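You operate a simulated robot arm through the tools that you are given. There is no shell and no other tool. Be economical: measure what you need, move in short steps, check, and stop when the job is done.

You run a simulated robot arm. Do the job below in one go: nothing can be reset, and whatever is moved stays where it is left.

Task
Put the light tin labelled "No. 4" from the fridge worktop on top of the olive jar and the light tin labelled "No. 1" on top of the yellow lemon yoghurt.

Only the result counts: the job must be done as asked and must still hold three seconds after the hand-in. Knocking over, shifting, dropping, spilling or breaking anything else fails it.

Robot
A 7-joint arm with a two-finger parallel gripper, fixed in place. Base frame: the origin is at the foot of the arm, x ahead of it, y to its left, z up; the work surface is at about z = 0. Units: mm, rad, N and s.
With the tool pointing down near the work surface it reaches from about 220 to 580 mm from the base axis. Its first joint turns from -1.152 to 1.152 rad. Payload 2.5 kg.
The tool frame sits at the grasp point between the pads (the TCP): z along the fingers, y along the line on which they close. The tips reach 23 mm beyond it. Largest opening 94 mm; finger width 38, thickness 10; the body of the gripper, 54 by 96 mm, starts 39 mm behind the TCP.
Orientation is that of the tool frame in the base frame, as [roll, pitch, yaw] about the fixed x, y, z axes, in that order (R = Rz(yaw) Ry(pitch) Rx(roll)). With the fingers straight down and closing along the base's y, the tool's x points along the base's -x, its y along +y and its z along -z.

Tools
- The arm moves only by the tool step_arm. Its argument "plan" is a list of rows, each a list of 7 numbers: the turn, a rotation vector about the tool's x, y, z in degrees, then the shift along the tool's x, y, z in mm, then the gripper command, from -1 (fully open) to 1 (shut), values between in proportion. In form: [[ax, ay, az, dx, dy, dz, hand], ...]. A call has 1 to 8 rows; each row shifts and turns the commanded pose from where the row before left it, along the tool's axes as they then stand. Rows are played at 5 a second. More than 50 mm and 0.15 rad between two rows, or a gripper value outside its range, and nothing of the call is played. Where a pose cannot be reached the arm comes as near as it can. A force on the tool above 40 N (or 10 N above the force at the start of the call, whichever is more), or a blocked arm, ends the call early, and 0.2 s more pass. Each finger travels about 108 mm/s and halts on what it meets, pressing with about 44 N; the grip force reading is that of the motor and also rises with nothing between the fingers. The clock runs only during rows and for 0.2 s after the last one: add rows that do not move to give the fingers time. It gives the time, the measured TCP pose, the force on the tool (base axes), the opening and the grip force at its end, in the units of the frame above (readings bear some noise), and new pictures: "show" is both (left out), scene, wrist or none.
- Cameras (640 x 400 px; columns grow to the right, rows downward): "scene" is fixed at [125.1, -410.3, 544.1]; the picture's right is [0.79, -0.61, 0.00], its down [-0.36, -0.47, -0.81] and it looks along [0.50, 0.64, -0.59] (base axes); focal length 306 px, centre (320, 200). "wrist" rides on the gripper at [87, 16, -74] in the tool frame; the picture's right is [-0.18, 0.98, 0.00], its down [-0.58, -0.11, -0.81] and it looks along [-0.79, -0.15, 0.59] (tool axes); focal length 243 px, centre (320, 200). There is no depth. A picture from a camera that has moved, and an enlarged one, comes with that camera's place and axes in the base frame and with its lens.
- inspect(camera, box): a new picture of the part [left, top, right, bottom] of that camera's present view, enlarged. The clock stands still meanwhile.
- job_done(): hands the job in; it is judged then, once.

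Work in short steps. Places have to be worked out from the pictures, the camera data and where the tool is seen: move nearer, look again, correct. Check each grasp and each placing, and mend what went wrong. You have 90 turns and 170 pictures in all, those below and enlarged ones among them. Open the gripper and draw the arm clear of the work before you hand the job in, unless the task says otherwise; then end with one line.

The tools are called after ">>>" as a command line: name --pt "numbers of a row" for each row, then --argument value for the rest, lists and objects as JSON in quotes. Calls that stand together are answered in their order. step_arm: Moves the arm, as the interface text tells. Its arguments: {"type":"object","properties":{"plan":{"type":"array","items":{"type":"array","items":{"type":"number"}}},"show":{"type":"string","enum":["both","scene","wrist","none"]}},"required":["plan"]} The other tools are called the same way: inspect (camera, box) takes an enlarged picture of a part of a camera's view; job_done () hands the job in.

At the start:

```text
time_s: 0.0
tool_pos: [388.1, 139.1, 337.8]
orientation: [-3.141, 0.0, 3.141]
contact_force: [0.0, -0.1, -0.1]
opening: 94.2
grasp_force: 0.1
```

scene: 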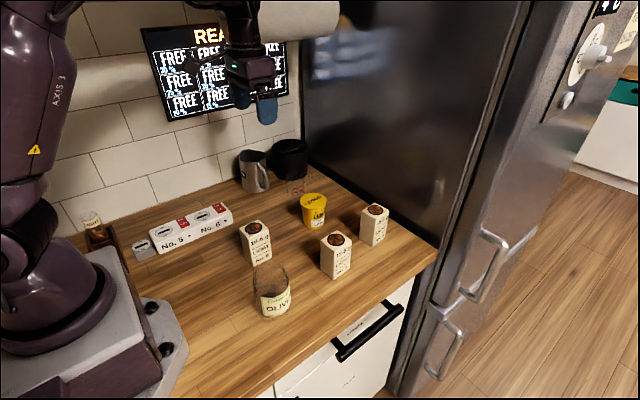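
wrist: 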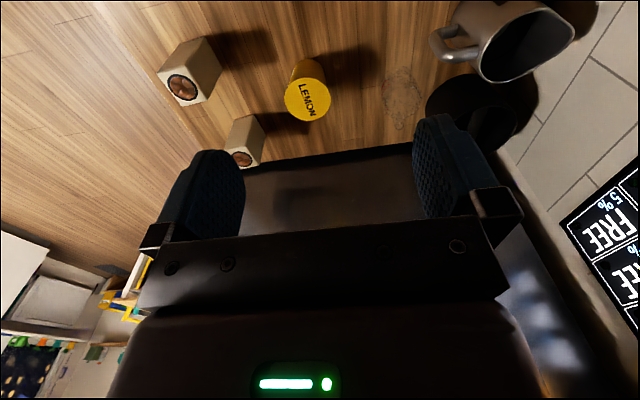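

I'll enlarge the tins and the surroundings to read labels.

>>> inspect --camera "scene" --box '[220, 180, 400, 330]'

>>> inspect --camera "scene" --box '[70, 180, 250, 290]'

```text
2.67 times, centred on (310, 255) of scene
camera zoom: at [125.1, -410.3, 544.1], right [0.79, -0.61, 0.0], down [-0.36, -0.47, -0.81], along [0.5, 0.64, -0.59], focal length 816 px, centre (347, 53)
```

zoom: 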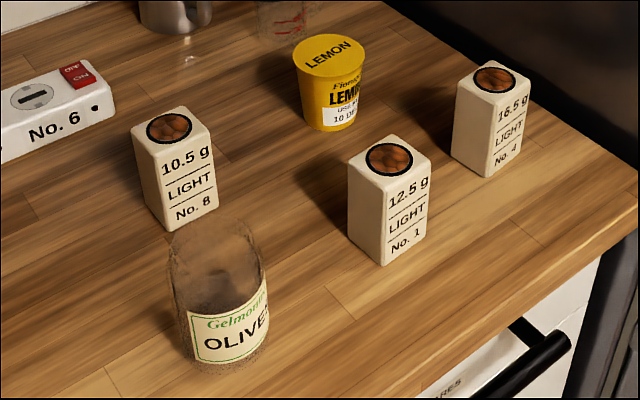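

```text
3.56 times, centred on (160, 235) of scene
camera zoom: at [125.1, -410.3, 544.1], right [0.79, -0.61, 0.0], down [-0.36, -0.47, -0.81], along [0.5, 0.64, -0.59], focal length 1088 px, centre (889, 76)
```

zoom: 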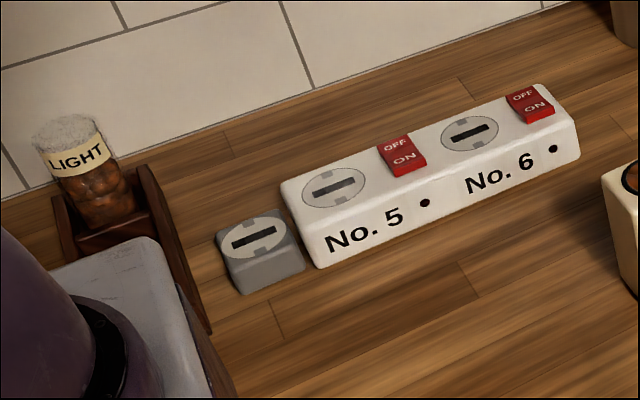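

The tins are No. 8 (front left), No. 1 (about [452, -50]) and No. 4 (about [594, -31], near the limit of the reach). The lemon is near [510, 104] and the jar near [280, -50]. I'll move over the jar to see its top with the wrist camera.

>>> step_arm --pt "0 0 0 23.6 -37.8 17 -1" --pt "0 0 0 23.6 -37.8 17 -1" --pt "0 0 0 23.6 -37.8 17 -1" --pt "0 0 0 23.6 -37.8 17 -1" --pt "0 0 0 23.6 -37.8 17 -1" --pt "0 0 0 0 0 0 -1"

```text
time_s: 1.4
tool_pos: [272.7, -48.0, 253.4]
orientation: [3.14, 0.001, -3.141]
contact_force: [-0.3, 0.0, -0.5]
opening: 94.3
grasp_force: 0.1
camera wrist: at [186.5, -30.9, 328.3], right [0.18, 0.98, 0.0], down [0.58, -0.11, 0.81], along [0.79, -0.15, -0.59], focal length 243 px, centre (320, 200)
```

scene: 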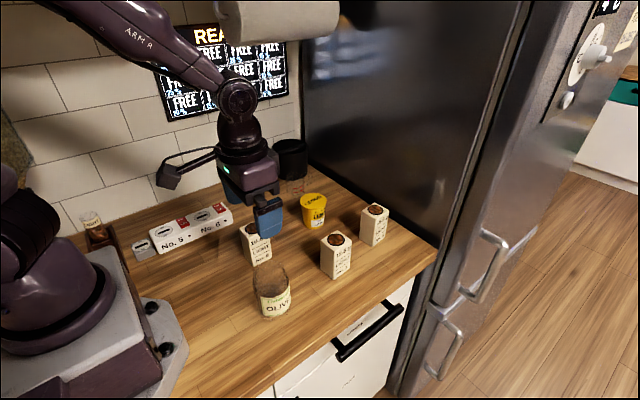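
wrist: 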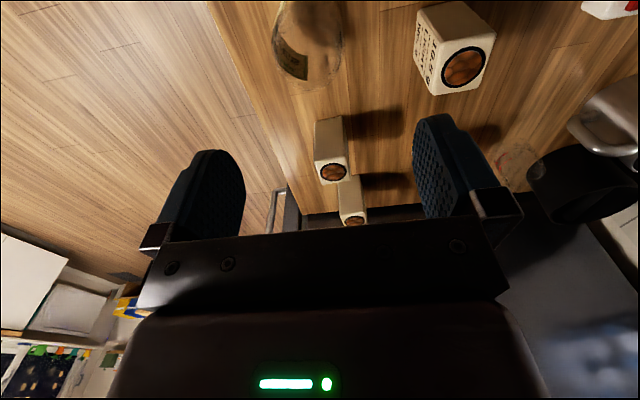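

>>> inspect --camera "wrist" --box '[230, 0, 390, 100]'

>>> inspect --camera "scene" --box '[230, 250, 310, 330]'

```text
4.00 times, centred on (310, 50) of wrist
camera zoom: at [186.5, -30.9, 328.3], right [0.18, 0.98, 0.0], down [0.58, -0.11, 0.81], along [0.79, -0.15, -0.59], focal length 970 px, centre (360, 800)
```

zoom: 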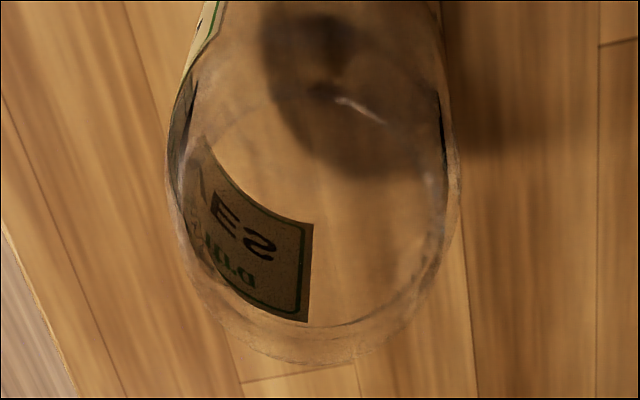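

```text
5.00 times, centred on (270, 290) of scene
camera zoom: at [125.1, -410.3, 544.1], right [0.79, -0.61, 0.0], down [-0.36, -0.47, -0.81], along [0.5, 0.64, -0.59], focal length 1529 px, centre (570, -250)
```

zoom: 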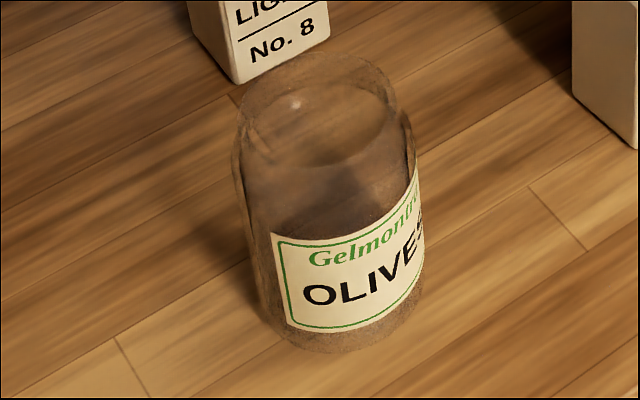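

The jar is clear glass, about 61 mm across the top and about 100 mm high, near [279, -57]. I'll tilt the camera further down to fix its centre and check whether the top is open.

>>> step_arm --pt "0 0 0 15 0 -40 -1" --pt "0 8 0 0 0 0 -1" --pt "0 8 0 0 0 0 -1" --pt "0 8 0 0 0 0 -1" --pt "0 0 0 0 0 0 -1" --pt "0 0 0 0 0 0 -1" --show "wrist"

```text
time_s: 2.8
tool_pos: [257.1, -47.8, 292.6]
orientation: [-3.141, -0.419, 3.141]
contact_force: [0.1, -0.3, -0.1]
opening: 94.1
grasp_force: 0.2
camera wrist: at [207.9, -31.3, 396.3], right [0.17, 0.98, -0.07], down [0.86, -0.11, 0.5], along [0.48, -0.15, -0.86], focal length 243 px, centre (320, 200)
```

wrist: 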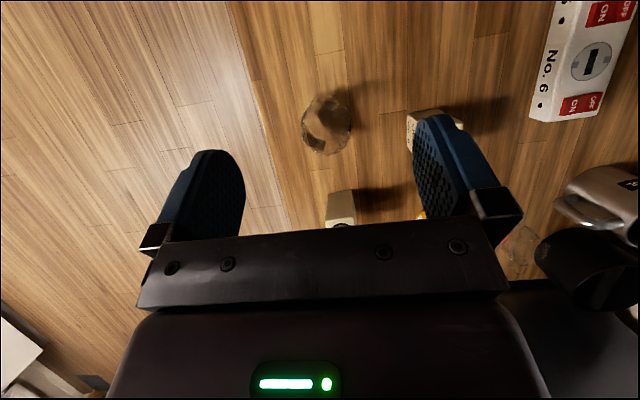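

>>> inspect --camera "wrist" --box '[280, 80, 376, 170]'

>>> inspect --camera "wrist" --box '[310, 100, 476, 230]'

```text
4.44 times, centred on (328, 125) of wrist
camera zoom: at [207.9, -31.3, 396.3], right [0.17, 0.98, -0.07], down [0.86, -0.11, 0.5], along [0.48, -0.15, -0.86], focal length 1078 px, centre (284, 533)
```

zoom: 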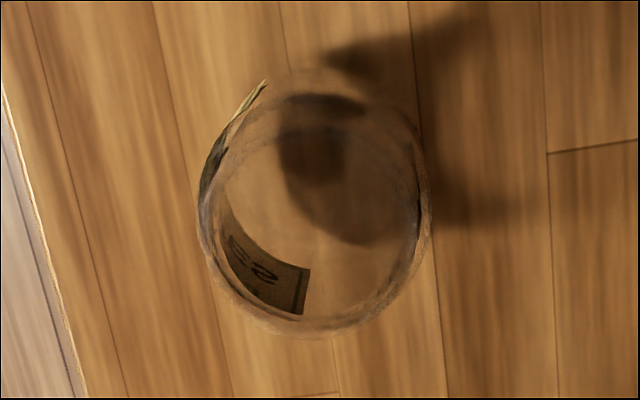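

```text
3.08 times, centred on (393, 165) of wrist
camera zoom: at [207.9, -31.3, 396.3], right [0.17, 0.98, -0.07], down [0.86, -0.11, 0.5], along [0.48, -0.15, -0.86], focal length 746 px, centre (95, 308)
```

zoom: 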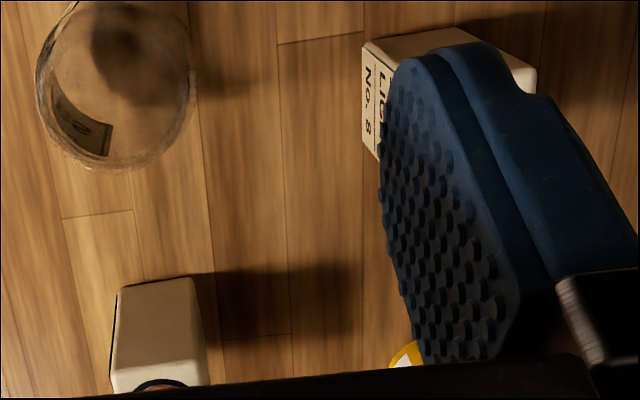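

The jar's top centre comes out at about [278, -58], 64 mm across. I'll return the tool to vertical and move to view tins No. 1 and No. 4 from nearer.

>>> step_arm --pt "0 -8 0 0 0 0 -1" --pt "0 -8 0 0 0 0 -1" --pt "0 -8 0 0 0 0 -1" --pt "0 0 0 -38 0 23 -1" --pt "0 0 0 -38 0 23 -1" --pt "0 0 0 -38 0 23 -1" --pt "0 0 0 -38 0 23 -1" --pt "0 0 0 0 0 0 -1" --show "wrist"

```text
time_s: 4.6
tool_pos: [407.7, -51.2, 200.3]
orientation: [-3.141, 0.0, -3.141]
contact_force: [-0.2, -0.5, -0.3]
opening: 93.8
grasp_force: 0.1
camera wrist: at [321.1, -34.1, 275.1], right [0.18, 0.98, 0.0], down [0.58, -0.11, 0.81], along [0.79, -0.15, -0.59], focal length 243 px, centre (320, 200)
```

wrist: 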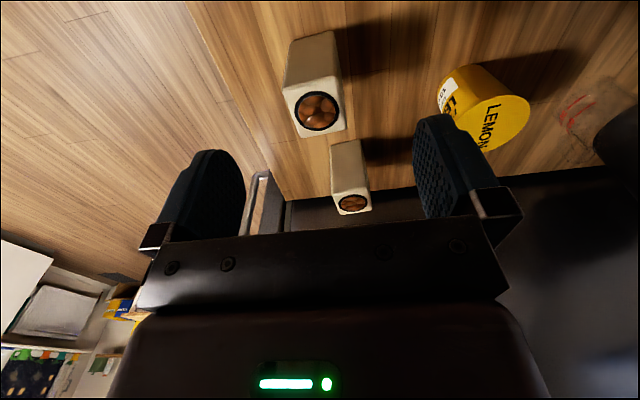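

>>> inspect --camera "wrist" --box '[270, 20, 390, 220]'

>>> inspect --camera "wrist" --box '[420, 50, 640, 180]'

```text
2.00 times, centred on (330, 120) of wrist
camera zoom: at [321.1, -34.1, 275.1], right [0.18, 0.98, 0.0], down [0.58, -0.11, 0.81], along [0.79, -0.15, -0.59], focal length 485 px, centre (300, 360)
```

zoom: 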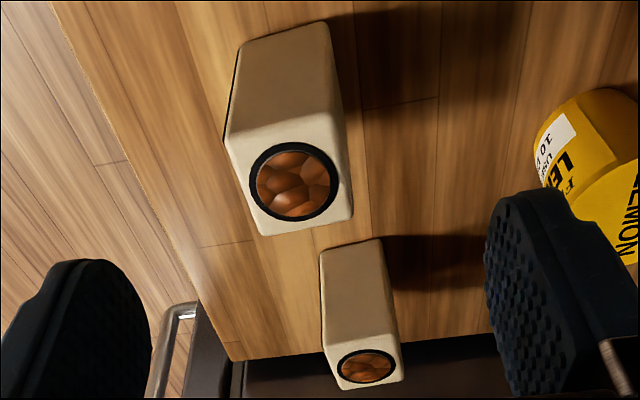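

```text
2.91 times, centred on (530, 115) of wrist
camera zoom: at [321.1, -34.1, 275.1], right [0.18, 0.98, 0.0], down [0.58, -0.11, 0.81], along [0.79, -0.15, -0.59], focal length 706 px, centre (-291, 447)
```

zoom: 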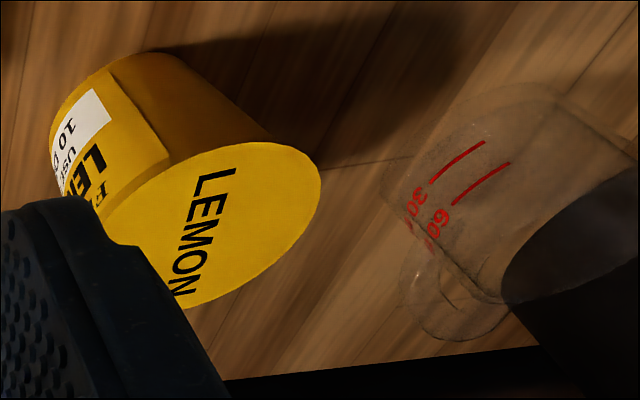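

No. 1 is centred near [440, -60.5], 45 mm wide and about 88 mm tall; No. 4 is near [580, -42]. I'll move above No. 1 and check the alignment.

>>> step_arm --pt "0 0 0 -33 -9.5 0 -1" --pt "0 0 0 0 0 40 -1" --pt "0 0 0 0 0 35 -1" --pt "0 0 0 0 0 0 -1"

```text
time_s: 5.6
tool_pos: [440.1, -60.5, 124.9]
orientation: [3.141, 0.0, 3.14]
contact_force: [-0.7, 0.4, 0.6]
opening: 94.3
grasp_force: 0.0
camera wrist: at [354.1, -43.5, 199.9], right [0.18, 0.98, 0.0], down [0.58, -0.11, 0.81], along [0.79, -0.15, -0.59], focal length 243 px, centre (320, 200)
```

scene: 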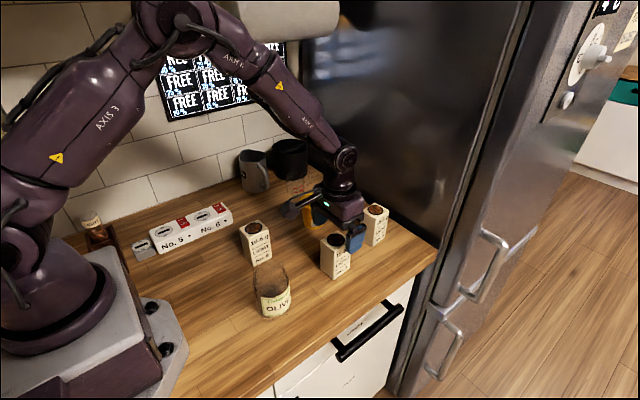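
wrist: 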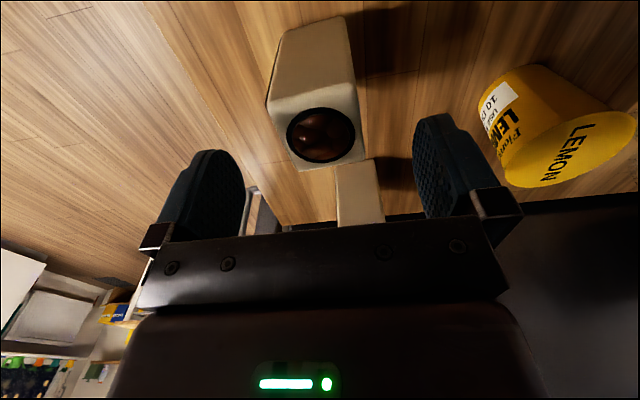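

The tin is centred between the fingers (computed [441, -60]). I'll descend to z = 62 and close.

>>> step_arm --pt "0 0 0 0 0 32 -1" --pt "0 0 0 0 0 31 -1" --pt "0 0 0 0 0 0 -1" --pt "0 0 0 0 0 0 1" --pt "0 0 0 0 0 0 1" --pt "0 0 0 0 0 0 1"

```text
time_s: 7.0
tool_pos: [440.3, -59.6, 61.2]
orientation: [3.141, 0.0, -3.141]
contact_force: [0.2, 0.4, -0.2]
opening: 45.6
grasp_force: 43.8
camera wrist: at [354.6, -43.2, 136.2], right [0.18, 0.98, 0.0], down [0.58, -0.11, 0.81], along [0.79, -0.15, -0.59], focal length 243 px, centre (320, 200)
```

scene: 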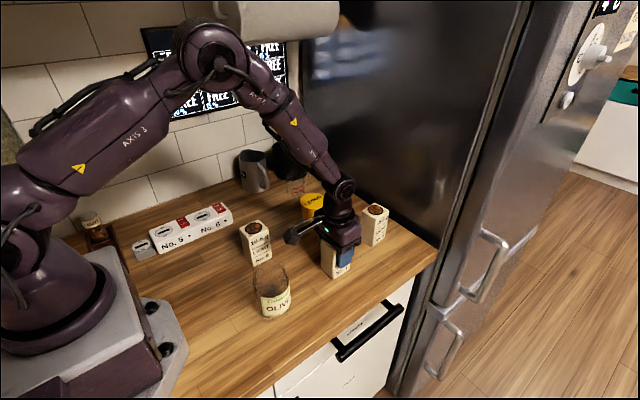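
wrist: 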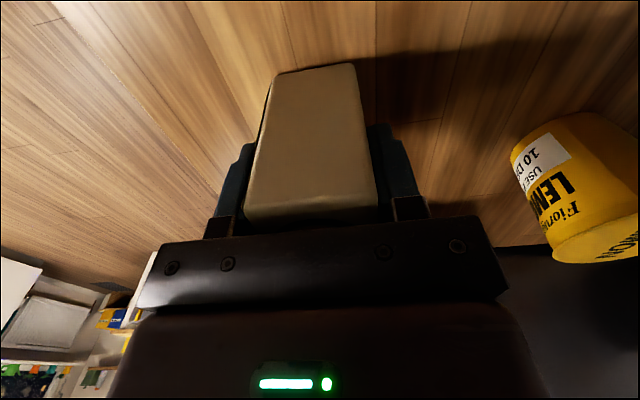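

Gripped at 45.6 mm. I'll lift straight up, then move back and left to see the lemon lid in full.

>>> step_arm --pt "0 0 0 0 0 -30 1" --pt "0 0 0 0 0 -45 1" --pt "0 0 0 0 0 -45 1" --pt "0 0 0 10 40 -10 1" --pt "0 0 0 10 45 -10 1" --pt "0 0 0 10 45 0 1" --pt "0 0 0 0 0 0 1"

```text
time_s: 8.6
tool_pos: [409.5, 70.4, 201.6]
orientation: [3.141, 0.001, 3.14]
contact_force: [0.2, -0.2, -1.1]
opening: 45.5
grasp_force: 44.1
camera wrist: at [323.1, 87.4, 277.0], right [0.18, 0.98, 0.0], down [0.58, -0.11, 0.81], along [0.79, -0.15, -0.59], focal length 243 px, centre (320, 200)
```

scene: 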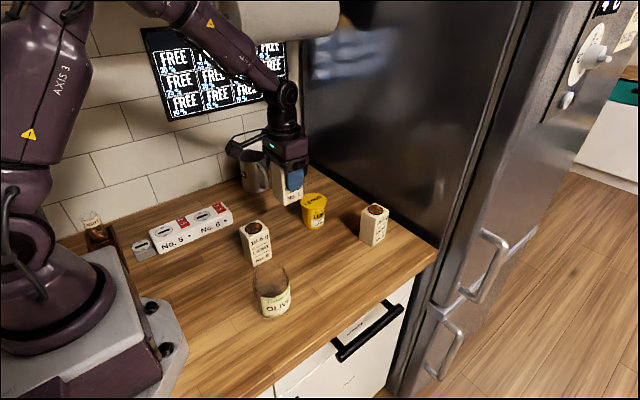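
wrist: 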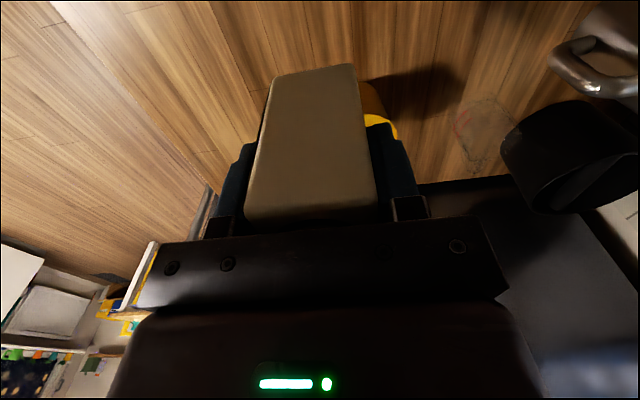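

The tin hides the lemon. I'll shift to the right so that the lid shows beside it.

>>> step_arm --pt "0 0 0 0 -40 0 1" --pt "0 0 0 0 -40 0 1" --pt "0 0 0 0 0 0 1" --show "wrist"

>>> inspect --camera "wrist" --box '[370, 20, 530, 180]'

```text
time_s: 9.4
tool_pos: [407.9, -10.1, 199.8]
orientation: [-3.141, 0.0, -3.141]
contact_force: [0.6, 0.1, -2.2]
opening: 45.6
grasp_force: 44.5
camera wrist: at [322.1, 6.6, 275.5], right [0.18, 0.98, 0.0], down [0.58, -0.11, 0.81], along [0.79, -0.15, -0.59], focal length 243 px, centre (320, 200)
```

wrist: 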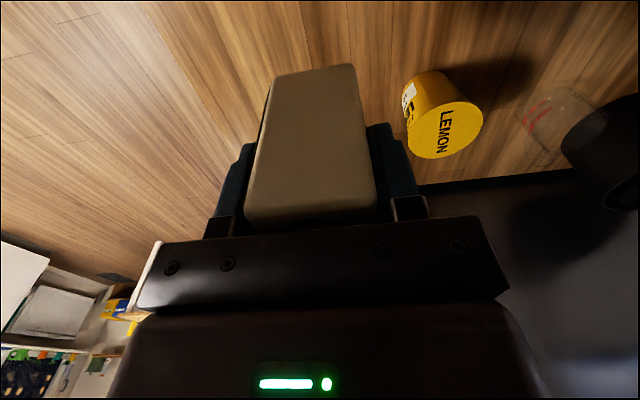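

```text
2.50 times, centred on (450, 100) of wrist
camera zoom: at [322.1, 6.6, 275.5], right [0.18, 0.98, 0.0], down [0.58, -0.11, 0.81], along [0.79, -0.15, -0.59], focal length 606 px, centre (-5, 450)
```

zoom: 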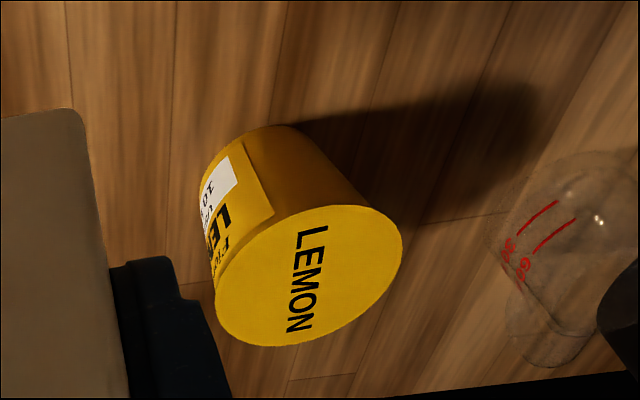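

The lid centre comes out at about [500, 102.5] with the top near z = 70. I'll carry the tin above it and then look in the scene picture.

>>> step_arm --pt "0 0 0 -23 28.2 0 1" --pt "0 0 0 -23 28.2 0 1" --pt "0 0 0 -23 28.2 0 1" --pt "0 0 0 -23 28.2 0 1" --pt "0 0 0 0 0 0 1" --pt "0 0 0 0 0 30 1" --pt "0 0 0 0 0 15 1" --pt "0 0 0 0 0 0 1"

>>> inspect --camera "scene" --box '[260, 140, 380, 240]'

```text
time_s: 11.2
tool_pos: [500.9, 104.6, 156.2]
orientation: [-3.141, -0.001, -3.14]
contact_force: [-1.5, 0.7, -0.4]
opening: 45.5
grasp_force: 43.8
camera wrist: at [415.1, 121.5, 231.6], right [0.18, 0.98, 0.0], down [0.58, -0.11, 0.81], along [0.79, -0.15, -0.59], focal length 243 px, centre (320, 200)
```

scene: 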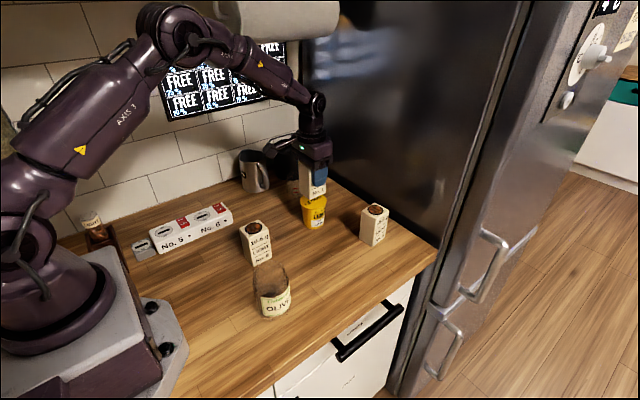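
wrist: 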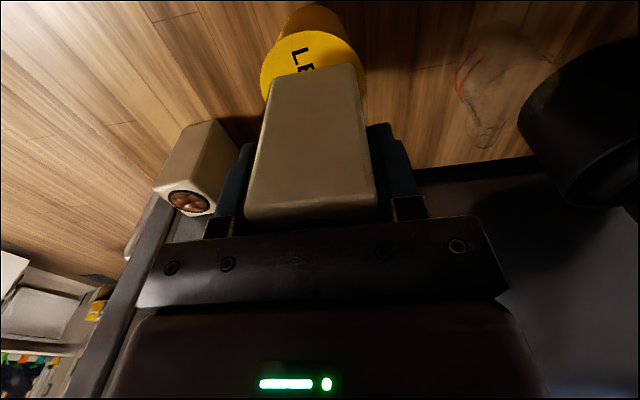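

```text
4.00 times, centred on (320, 190) of scene
camera zoom: at [125.1, -410.3, 544.1], right [0.79, -0.61, 0.0], down [-0.36, -0.47, -0.81], along [0.5, 0.64, -0.59], focal length 1223 px, centre (320, 240)
```

zoom: 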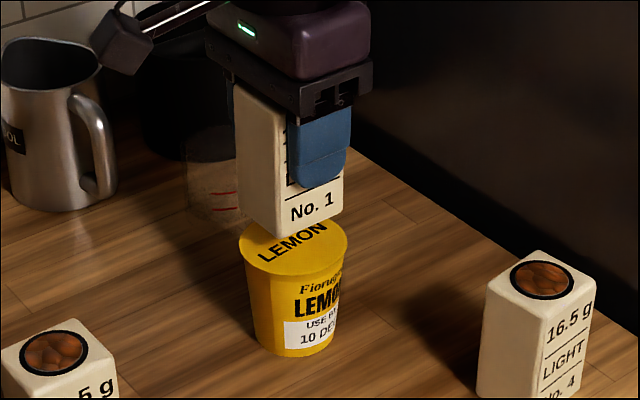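

Alignment is good to about 2 mm. I'll correct by that and lower in small steps until contact.

>>> step_arm --pt "0 0 0 -1.5 -2.5 8 1" --pt "0 0 0 0 0 6 1" --pt "0 0 0 0 0 3 1" --pt "0 0 0 0 0 3 1" --pt "0 0 0 0 0 0 1" --show "none"

>>> inspect --camera "scene" --box '[260, 140, 380, 240]'

```text
time_s: 12.4
tool_pos: [503.5, 101.9, 137.9]
orientation: [-3.141, 0.0, 3.141]
contact_force: [0.0, 0.0, -1.0]
opening: 45.8
grasp_force: 43.6
```

```text
4.00 times, centred on (320, 190) of scene
camera zoom: at [125.1, -410.3, 544.1], right [0.79, -0.61, 0.0], down [-0.36, -0.47, -0.81], along [0.5, 0.64, -0.59], focal length 1223 px, centre (320, 240)
```

zoom: 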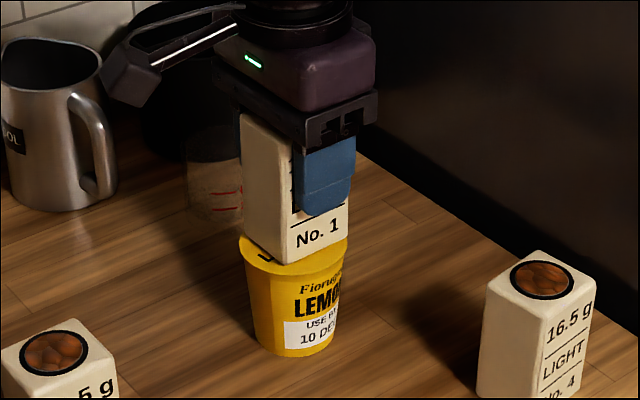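

No contact yet (tin bottom at about z = 77). I'll continue in 2 mm steps.

>>> step_arm --pt "0 0 0 0 0 2 1" --pt "0 0 0 0 0 2 1" --pt "0 0 0 0 0 0 1" --show "none"

```text
time_s: 13.2
tool_pos: [503.9, 102.2, 135.7]
orientation: [-3.142, 0.003, 3.141]
contact_force: [-10.0, -2.1, 28.2]
opening: 45.7
grasp_force: 44.6
```

Contact is clear (28 N), tin bottom at about z = 74.5. I'll ease up 1.5 mm and read the force.

>>> step_arm --pt "0 0 0 0 0 -1.5 1" --pt "0 0 0 0 0 0 1" --show "scene"

>>> inspect --camera "scene" --box '[260, 140, 380, 240]'

```text
time_s: 13.8
tool_pos: [503.4, 100.7, 135.3]
orientation: [3.141, 0.004, 3.14]
contact_force: [-4.1, 0.2, 26.2]
opening: 45.7
grasp_force: 44.0
```

scene: 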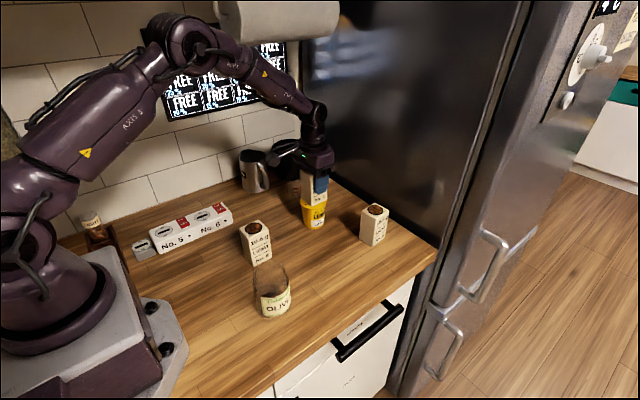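

```text
4.00 times, centred on (320, 190) of scene
camera zoom: at [125.0, -410.3, 544.2], right [0.79, -0.61, 0.0], down [-0.36, -0.47, -0.81], along [0.5, 0.64, -0.59], focal length 1223 px, centre (320, 240)
```

zoom: 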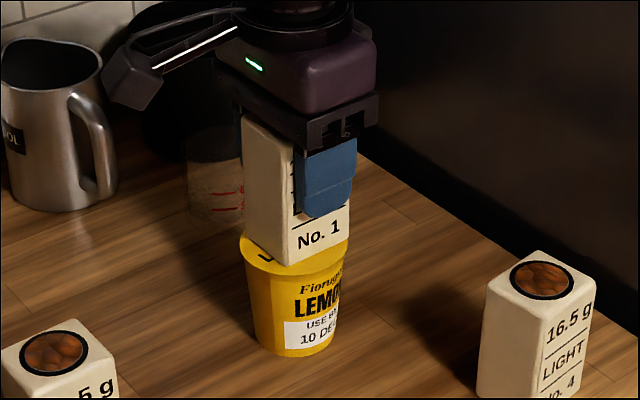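

The tin sits well within the lid. The force is still 26 N, so I'll ease up more before opening.

>>> step_arm --pt "0 0 0 0 0 -1 1" --pt "0 0 0 0 0 0 1" --show "none"

```text
time_s: 14.4
tool_pos: [505.5, 102.1, 134.2]
orientation: [3.14, 0.003, 3.141]
contact_force: [-1.9, 2.6, 18.3]
opening: 45.5
grasp_force: 43.6
```

Still 18 N; I'll ease up another 1.5 mm.

>>> step_arm --pt "0 0 0 0 0 -1.5 1" --pt "0 0 0 0 0 0 1" --show "none"

```text
time_s: 15.0
tool_pos: [503.9, 101.0, 136.2]
orientation: [-3.141, -0.003, 3.141]
contact_force: [1.9, 1.9, 4.3]
opening: 45.7
grasp_force: 44.3
```

The load is now 4 N, so I'll open partly and evenly, then check.

>>> step_arm --pt "0 0 0 0 0 0 0.0" --pt "0 0 0 0 0 0 -0.4" --pt "0 0 0 0 0 0 -0.7" --pt "0 0 0 0 0 0 -0.7"

>>> inspect --camera "scene" --box '[260, 140, 380, 240]'

```text
time_s: 16.0
tool_pos: [503.6, 101.9, 135.6]
orientation: [3.14, 0.0, 3.141]
contact_force: [0.8, -0.5, -0.5]
opening: 79.7
grasp_force: 0.2
camera wrist: at [418.0, 118.5, 211.7], right [0.18, 0.98, 0.0], down [0.58, -0.11, 0.81], along [0.79, -0.15, -0.59], focal length 243 px, centre (320, 200)
```

scene: 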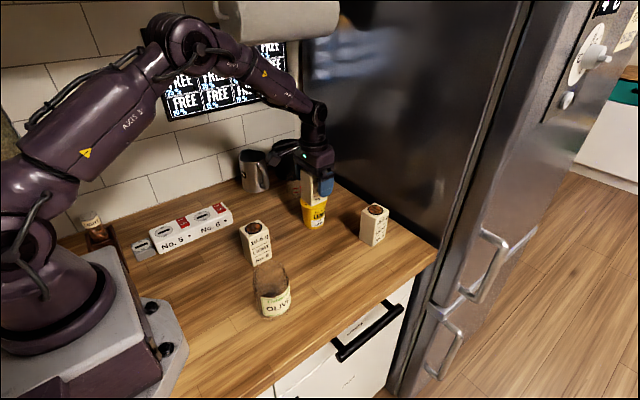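
wrist: 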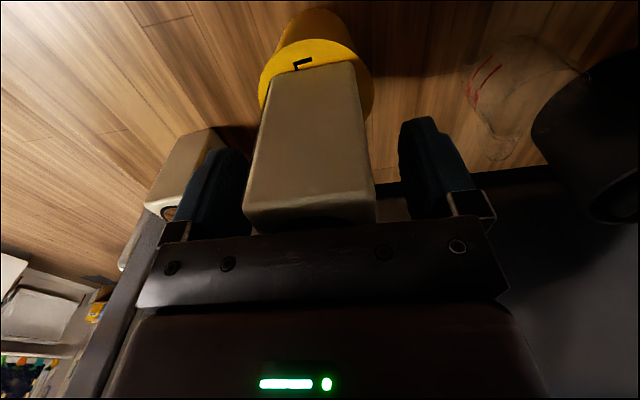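

```text
4.00 times, centred on (320, 190) of scene
camera zoom: at [125.1, -410.3, 544.1], right [0.79, -0.61, 0.0], down [-0.36, -0.47, -0.81], along [0.5, 0.64, -0.59], focal length 1223 px, centre (320, 240)
```

zoom: 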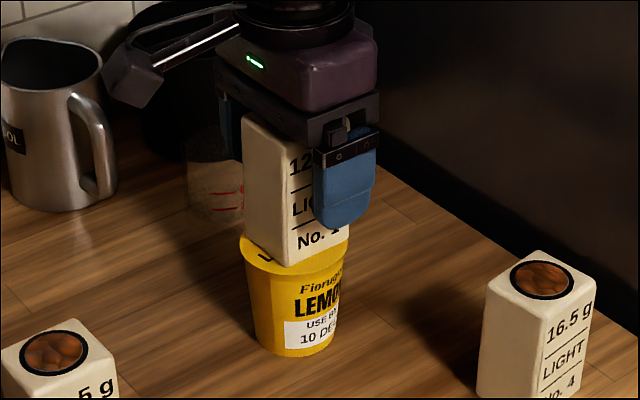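

No. 1 stands on the lemon. I'll rise clear and move right to view No. 4.

>>> step_arm --pt "0 0 0 0 0 -15 -1" --pt "0 0 0 0 0 -40 -1" --pt "0 0 0 0 0 -40 -1" --pt "0 0 0 5 -48 0 -1" --pt "0 0 0 5 -48 0 -1" --pt "0 0 0 5 -46 0 -1" --pt "0 0 0 0 0 30 -1" --pt "0 0 0 0 0 0 -1"

>>> inspect --camera "wrist" --box '[250, 60, 410, 220]'

>>> inspect --camera "scene" --box '[260, 140, 380, 240]'

```text
time_s: 17.8
tool_pos: [486.8, -39.7, 199.9]
orientation: [3.14, 0.0, 3.141]
contact_force: [1.0, 0.1, 0.3]
opening: 94.0
grasp_force: 0.1
camera wrist: at [401.2, -22.9, 275.5], right [0.18, 0.98, 0.0], down [0.58, -0.11, 0.81], along [0.79, -0.15, -0.59], focal length 243 px, centre (320, 200)
```

scene: 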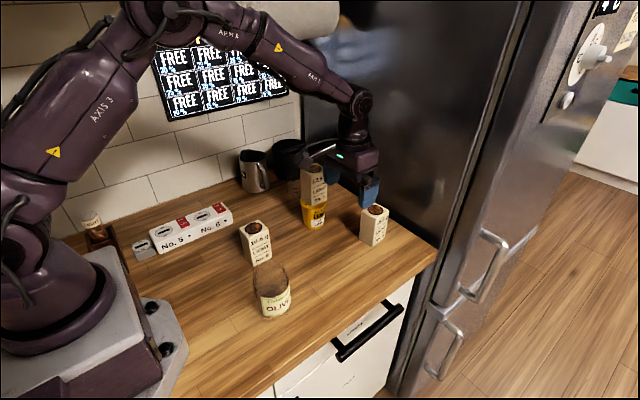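
wrist: 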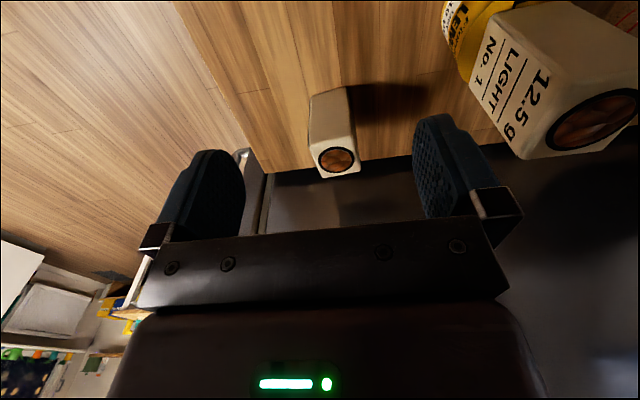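

```text
2.50 times, centred on (330, 140) of wrist
camera zoom: at [401.2, -22.9, 275.5], right [0.18, 0.98, 0.0], down [0.58, -0.11, 0.81], along [0.79, -0.15, -0.59], focal length 606 px, centre (295, 350)
```

zoom: 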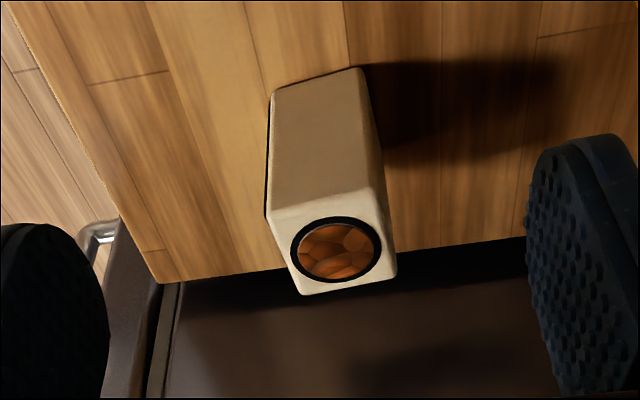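

```text
4.00 times, centred on (320, 190) of scene
camera zoom: at [125.1, -410.3, 544.1], right [0.79, -0.61, 0.0], down [-0.36, -0.47, -0.81], along [0.5, 0.64, -0.59], focal length 1223 px, centre (320, 240)
```

zoom: 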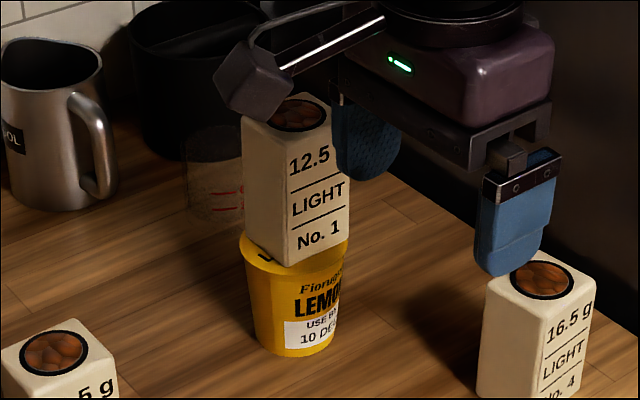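

No. 1 stands well. No. 4 computes to about [580.5, -40.5], turned roughly 4–5°. I'll move above it with that turn, lower to z ≈ 130 and check the reach.

>>> step_arm --pt "0 0 0 -46 -0.5 0 -1" --pt "0 0 0 -46 0 0 -1" --pt "0 0 -4.5 0 0 0 -1" --pt "0 0 0 0 0 35 -1" --pt "0 0 0 0 0 35 -1" --pt "0 0 0 0 0 0 -1"

>>> inspect --camera "scene" --box '[320, 150, 420, 250]'

```text
time_s: 19.2
tool_pos: [579.9, -41.1, 130.9]
orientation: [-3.141, 0.001, -3.063]
contact_force: [0.8, -0.1, 0.4]
opening: 93.9
grasp_force: 0.0
camera wrist: at [492.7, -31.2, 206.5], right [0.11, 0.99, 0.0], down [0.59, -0.06, 0.81], along [0.8, -0.09, -0.59], focal length 243 px, centre (320, 200)
```

scene: 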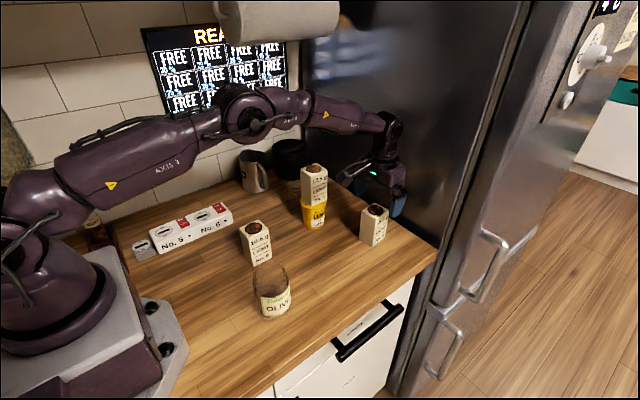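
wrist: 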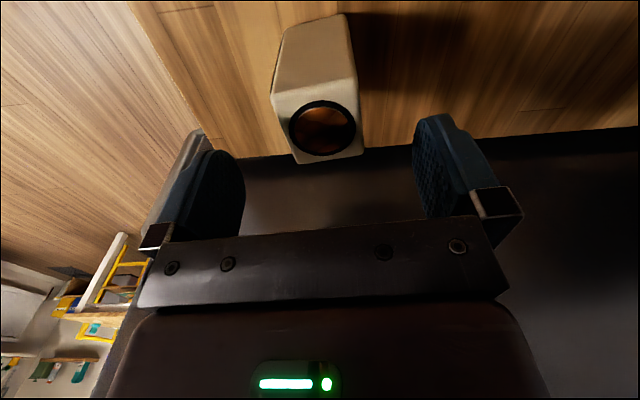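

```text
4.00 times, centred on (370, 200) of scene
camera zoom: at [125.1, -410.3, 544.1], right [0.79, -0.61, 0.0], down [-0.36, -0.47, -0.81], along [0.5, 0.64, -0.59], focal length 1223 px, centre (120, 200)
```

zoom: 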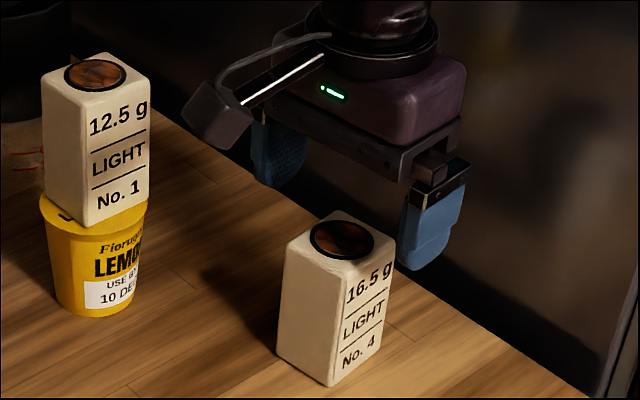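

Aligned within about 2 mm, and the reach holds. I'll descend and close on No. 4.

>>> step_arm --pt "0 0 0 0 0 35 -1" --pt "0 0 0 0 0 33 -1" --pt "0 0 0 0 0 0 -1" --pt "0 0 0 0 0 0 1" --pt "0 0 0 0 0 0 1" --pt "0 0 0 0 0 0 1"

```text
time_s: 20.6
tool_pos: [579.0, -43.3, 65.7]
orientation: [-3.141, -0.002, -3.064]
contact_force: [0.3, -0.6, -0.1]
opening: 45.7
grasp_force: 43.5
camera wrist: at [491.8, -31.9, 140.3], right [0.11, 0.99, 0.0], down [0.59, -0.06, 0.81], along [0.8, -0.09, -0.59], focal length 243 px, centre (320, 200)
```

scene: 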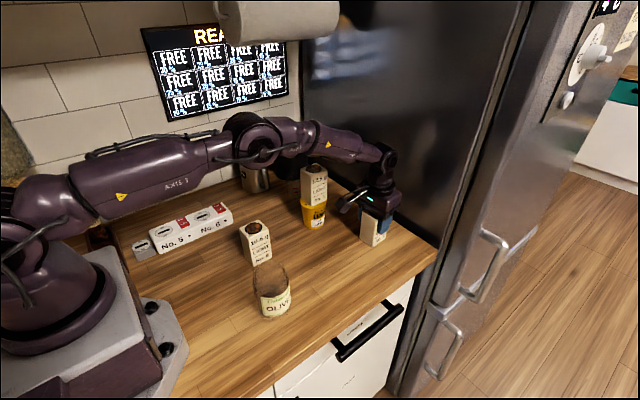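
wrist: 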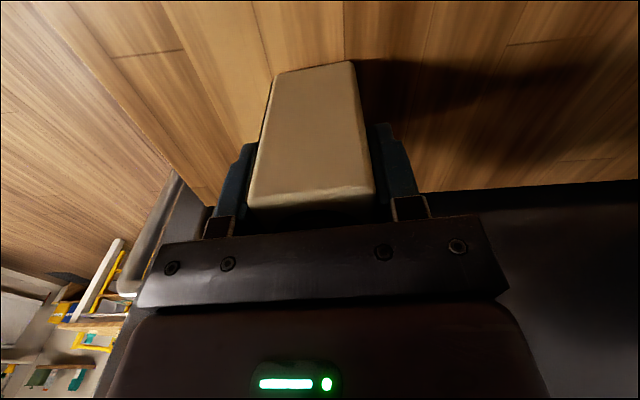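

Gripped at 45.7 mm, with the tin bottom about 65 mm below the TCP. I'll lift straight up, turn back square and retreat towards the jar.

>>> step_arm --pt "0 0 0 0 0 -30 1" --pt "0 0 0 0 0 -40 1" --pt "0 0 0 0 0 -40 1" --pt "0 0 0 0 0 -40 1" --pt "0 0 4.5 0 0 0 1" --pt "0 0 0 43 -2 0 1" --pt "0 0 0 43 -2 0 1" --pt "0 0 0 0 0 0 1" --show "scene"

```text
time_s: 22.4
tool_pos: [494.3, -48.1, 215.5]
orientation: [3.141, 0.002, -3.142]
contact_force: [0.5, 0.9, -1.8]
opening: 45.8
grasp_force: 43.4
```

scene: 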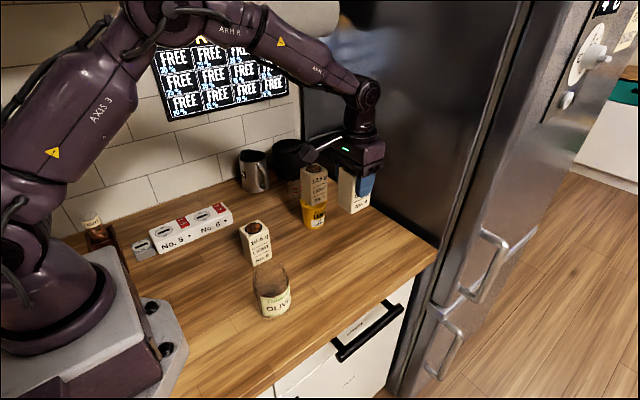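

Next I'll carry it to above the jar at [278, -58].

>>> step_arm --pt "0 0 0 43.2 -2 0 1" --pt "0 0 0 43.2 -2 0 1" --pt "0 0 0 43.2 -2 0 1" --pt "0 0 0 43.2 -2 0 1" --pt "0 0 0 43.2 -2 0 1" --pt "0 0 0 0 0 15 1" --pt "0 0 0 0 0 0 1"

>>> inspect --camera "scene" --box '[220, 180, 340, 340]'

>>> inspect --camera "wrist" --box '[230, 0, 390, 100]'

```text
time_s: 24.0
tool_pos: [278.3, -55.8, 197.6]
orientation: [-3.141, -0.001, -3.14]
contact_force: [-1.0, -0.2, -1.1]
opening: 45.6
grasp_force: 44.2
camera wrist: at [192.9, -38.4, 273.7], right [0.18, 0.98, 0.0], down [0.58, -0.11, 0.81], along [0.79, -0.15, -0.59], focal length 243 px, centre (320, 200)
```

scene: 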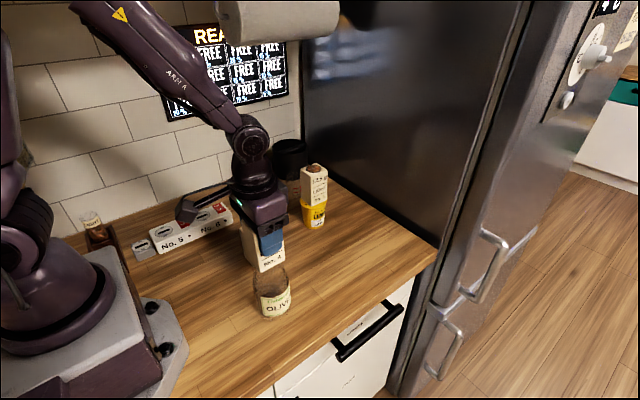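
wrist: 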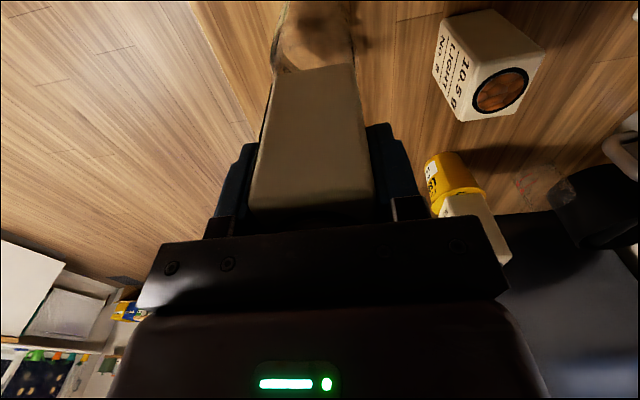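

```text
2.50 times, centred on (280, 260) of scene
camera zoom: at [125.1, -410.3, 544.1], right [0.79, -0.61, 0.0], down [-0.36, -0.47, -0.81], along [0.5, 0.64, -0.59], focal length 765 px, centre (420, 50)
```

zoom: 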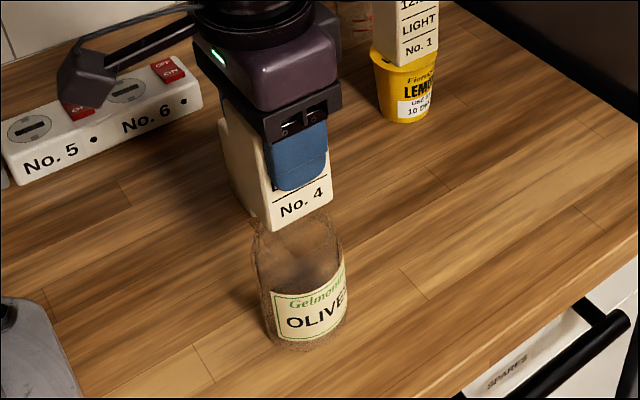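

```text
4.00 times, centred on (310, 50) of wrist
camera zoom: at [192.9, -38.4, 273.7], right [0.18, 0.98, 0.0], down [0.58, -0.11, 0.81], along [0.79, -0.15, -0.59], focal length 970 px, centre (360, 800)
```

zoom: 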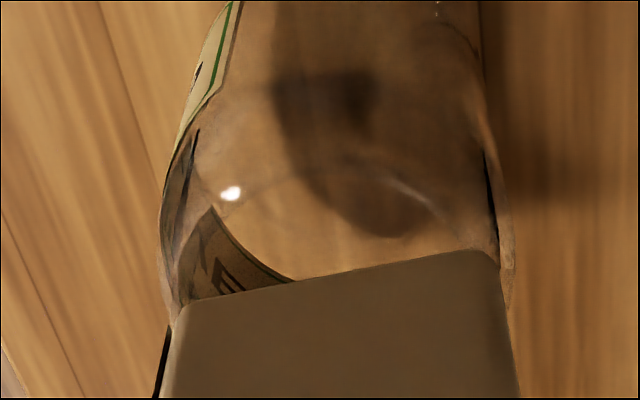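

Sideways alignment looks good. I'll lower 12 mm and compare the tin's foot with the rim at greater enlargement.

>>> step_arm --pt "0 0 0 0 0 6 1" --pt "0 0 0 0 0 6 1" --pt "0 0 0 0 0 0 1" --show "none"

>>> inspect --camera "scene" --box '[235, 235, 305, 325]'

>>> inspect --camera "wrist" --box '[230, 0, 390, 100]'

```text
time_s: 24.8
tool_pos: [277.3, -55.1, 186.7]
orientation: [-3.141, 0.001, 3.14]
contact_force: [0.3, 0.8, -1.4]
opening: 45.6
grasp_force: 44.1
```

```text
4.44 times, centred on (270, 280) of scene
camera zoom: at [125.1, -410.3, 544.1], right [0.79, -0.61, 0.0], down [-0.36, -0.47, -0.81], along [0.5, 0.64, -0.59], focal length 1359 px, centre (542, -156)
```

zoom: 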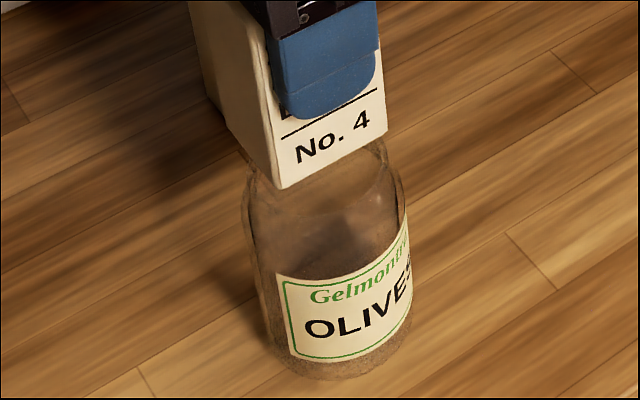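

```text
4.00 times, centred on (310, 50) of wrist
camera zoom: at [192.2, -38.1, 261.6], right [0.18, 0.98, 0.0], down [0.58, -0.11, 0.81], along [0.79, -0.15, -0.59], focal length 970 px, centre (360, 800)
```

zoom: 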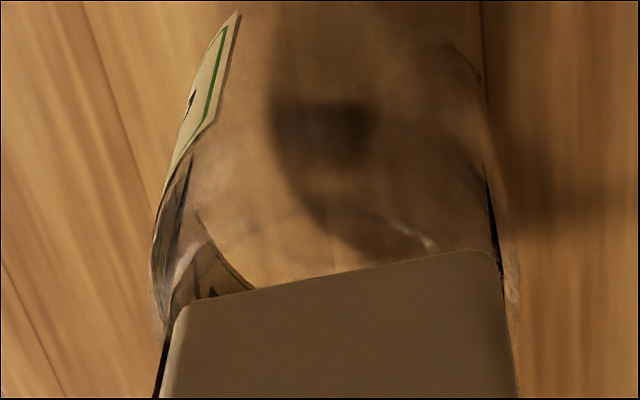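

The rim centre seems about 2 mm right of the tin's centre, and the rim lies about 15–20 mm below the tin. I'll correct by that and lower in small steps.

>>> step_arm --pt "0 0 0 -1.5 -1.5 3 1" --pt "0 0 0 0 0 3 1" --pt "0 0 0 0 0 2 1" --pt "0 0 0 0 0 2 1" --pt "0 0 0 0 0 0 1" --show "none"

```text
time_s: 26.0
tool_pos: [279.3, -55.1, 175.6]
orientation: [3.141, 0.0, 3.14]
contact_force: [-0.5, 0.6, -1.1]
opening: 45.6
grasp_force: 43.7
```

No contact yet at z = 175.6. The measured y is -55, so I'll add 2 mm and continue down in 2 mm steps.

>>> step_arm --pt "0 0 0 0 -2 2 1" --pt "0 0 0 0 0 2 1" --pt "0 0 0 0 0 0 1" --show "none"

>>> inspect --camera "scene" --box '[235, 235, 305, 325]'

>>> inspect --camera "wrist" --box '[230, 0, 390, 100]'

```text
time_s: 26.8
tool_pos: [279.4, -57.6, 172.0]
orientation: [3.141, 0.0, 3.141]
contact_force: [0.0, 0.3, -1.5]
opening: 45.6
grasp_force: 44.0
```

```text
4.44 times, centred on (270, 280) of scene
camera zoom: at [125.1, -410.3, 544.1], right [0.79, -0.61, 0.0], down [-0.36, -0.47, -0.81], along [0.5, 0.64, -0.59], focal length 1359 px, centre (542, -156)
```

zoom: 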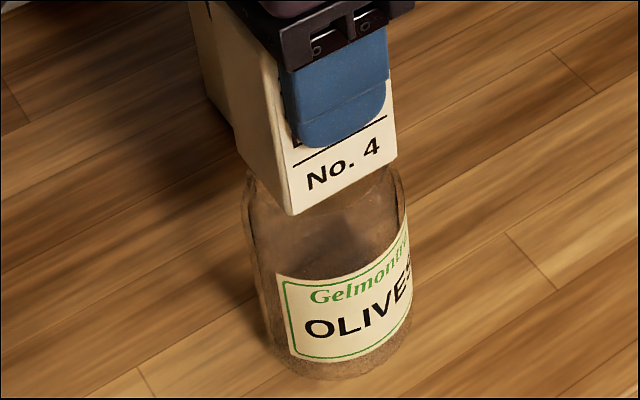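

```text
4.00 times, centred on (310, 50) of wrist
camera zoom: at [193.8, -40.9, 247.3], right [0.18, 0.98, 0.0], down [0.58, -0.11, 0.81], along [0.79, -0.15, -0.59], focal length 970 px, centre (360, 800)
```

zoom: 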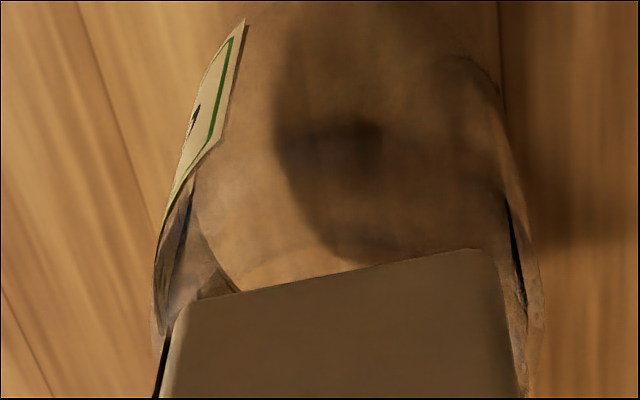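

The tin and rim centres now nearly coincide; contact should come in a few mm. I'll continue down.

>>> step_arm --pt "0 0 0 0 1 1.5 1" --pt "0 0 0 0 0 1.5 1" --pt "0 0 0 0 0 0 1" --show "none"

```text
time_s: 27.6
tool_pos: [280.5, -57.1, 169.2]
orientation: [3.141, 0.002, -3.141]
contact_force: [-2.8, -1.0, 10.6]
opening: 45.7
grasp_force: 44.1
```

Contact at 10.6 N, jar top at about z = 105. I'll ease up 1 mm and look before releasing.

>>> step_arm --pt "0 0 0 0 0 -0.8 1" --pt "0 0 0 0 0 0 1" --show "none"

>>> inspect --camera "scene" --box '[235, 235, 305, 325]'

>>> inspect --camera "wrist" --box '[230, 0, 390, 100]'

```text
time_s: 28.2
tool_pos: [279.0, -56.9, 170.3]
orientation: [3.141, -0.001, 3.141]
contact_force: [-0.6, 0.1, -1.0]
opening: 45.6
grasp_force: 43.9
```

```text
4.44 times, centred on (270, 280) of scene
camera zoom: at [125.1, -410.3, 544.1], right [0.79, -0.61, 0.0], down [-0.36, -0.47, -0.81], along [0.5, 0.64, -0.59], focal length 1359 px, centre (542, -156)
```

zoom: 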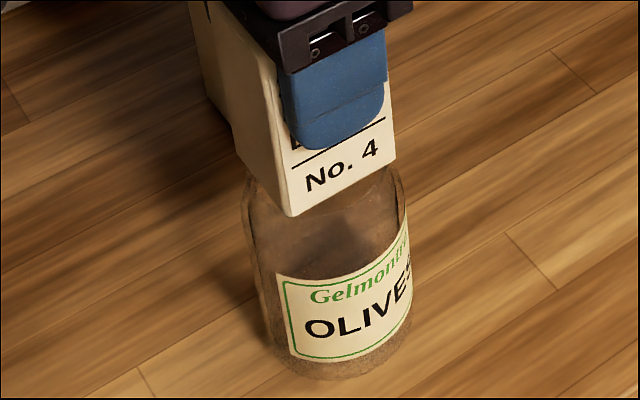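

```text
4.00 times, centred on (310, 50) of wrist
camera zoom: at [193.6, -40.1, 245.7], right [0.18, 0.98, 0.0], down [0.58, -0.11, 0.81], along [0.79, -0.15, -0.59], focal length 970 px, centre (360, 800)
```

zoom: 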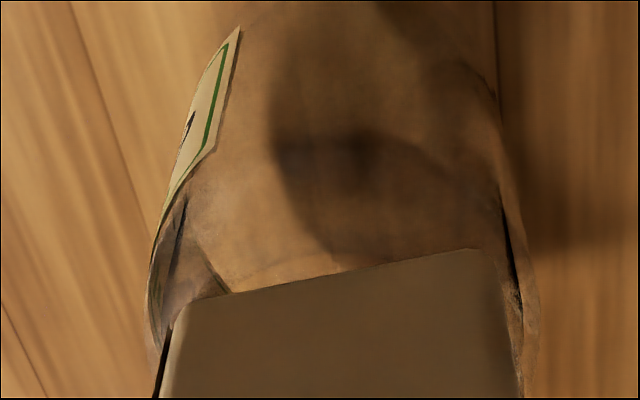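

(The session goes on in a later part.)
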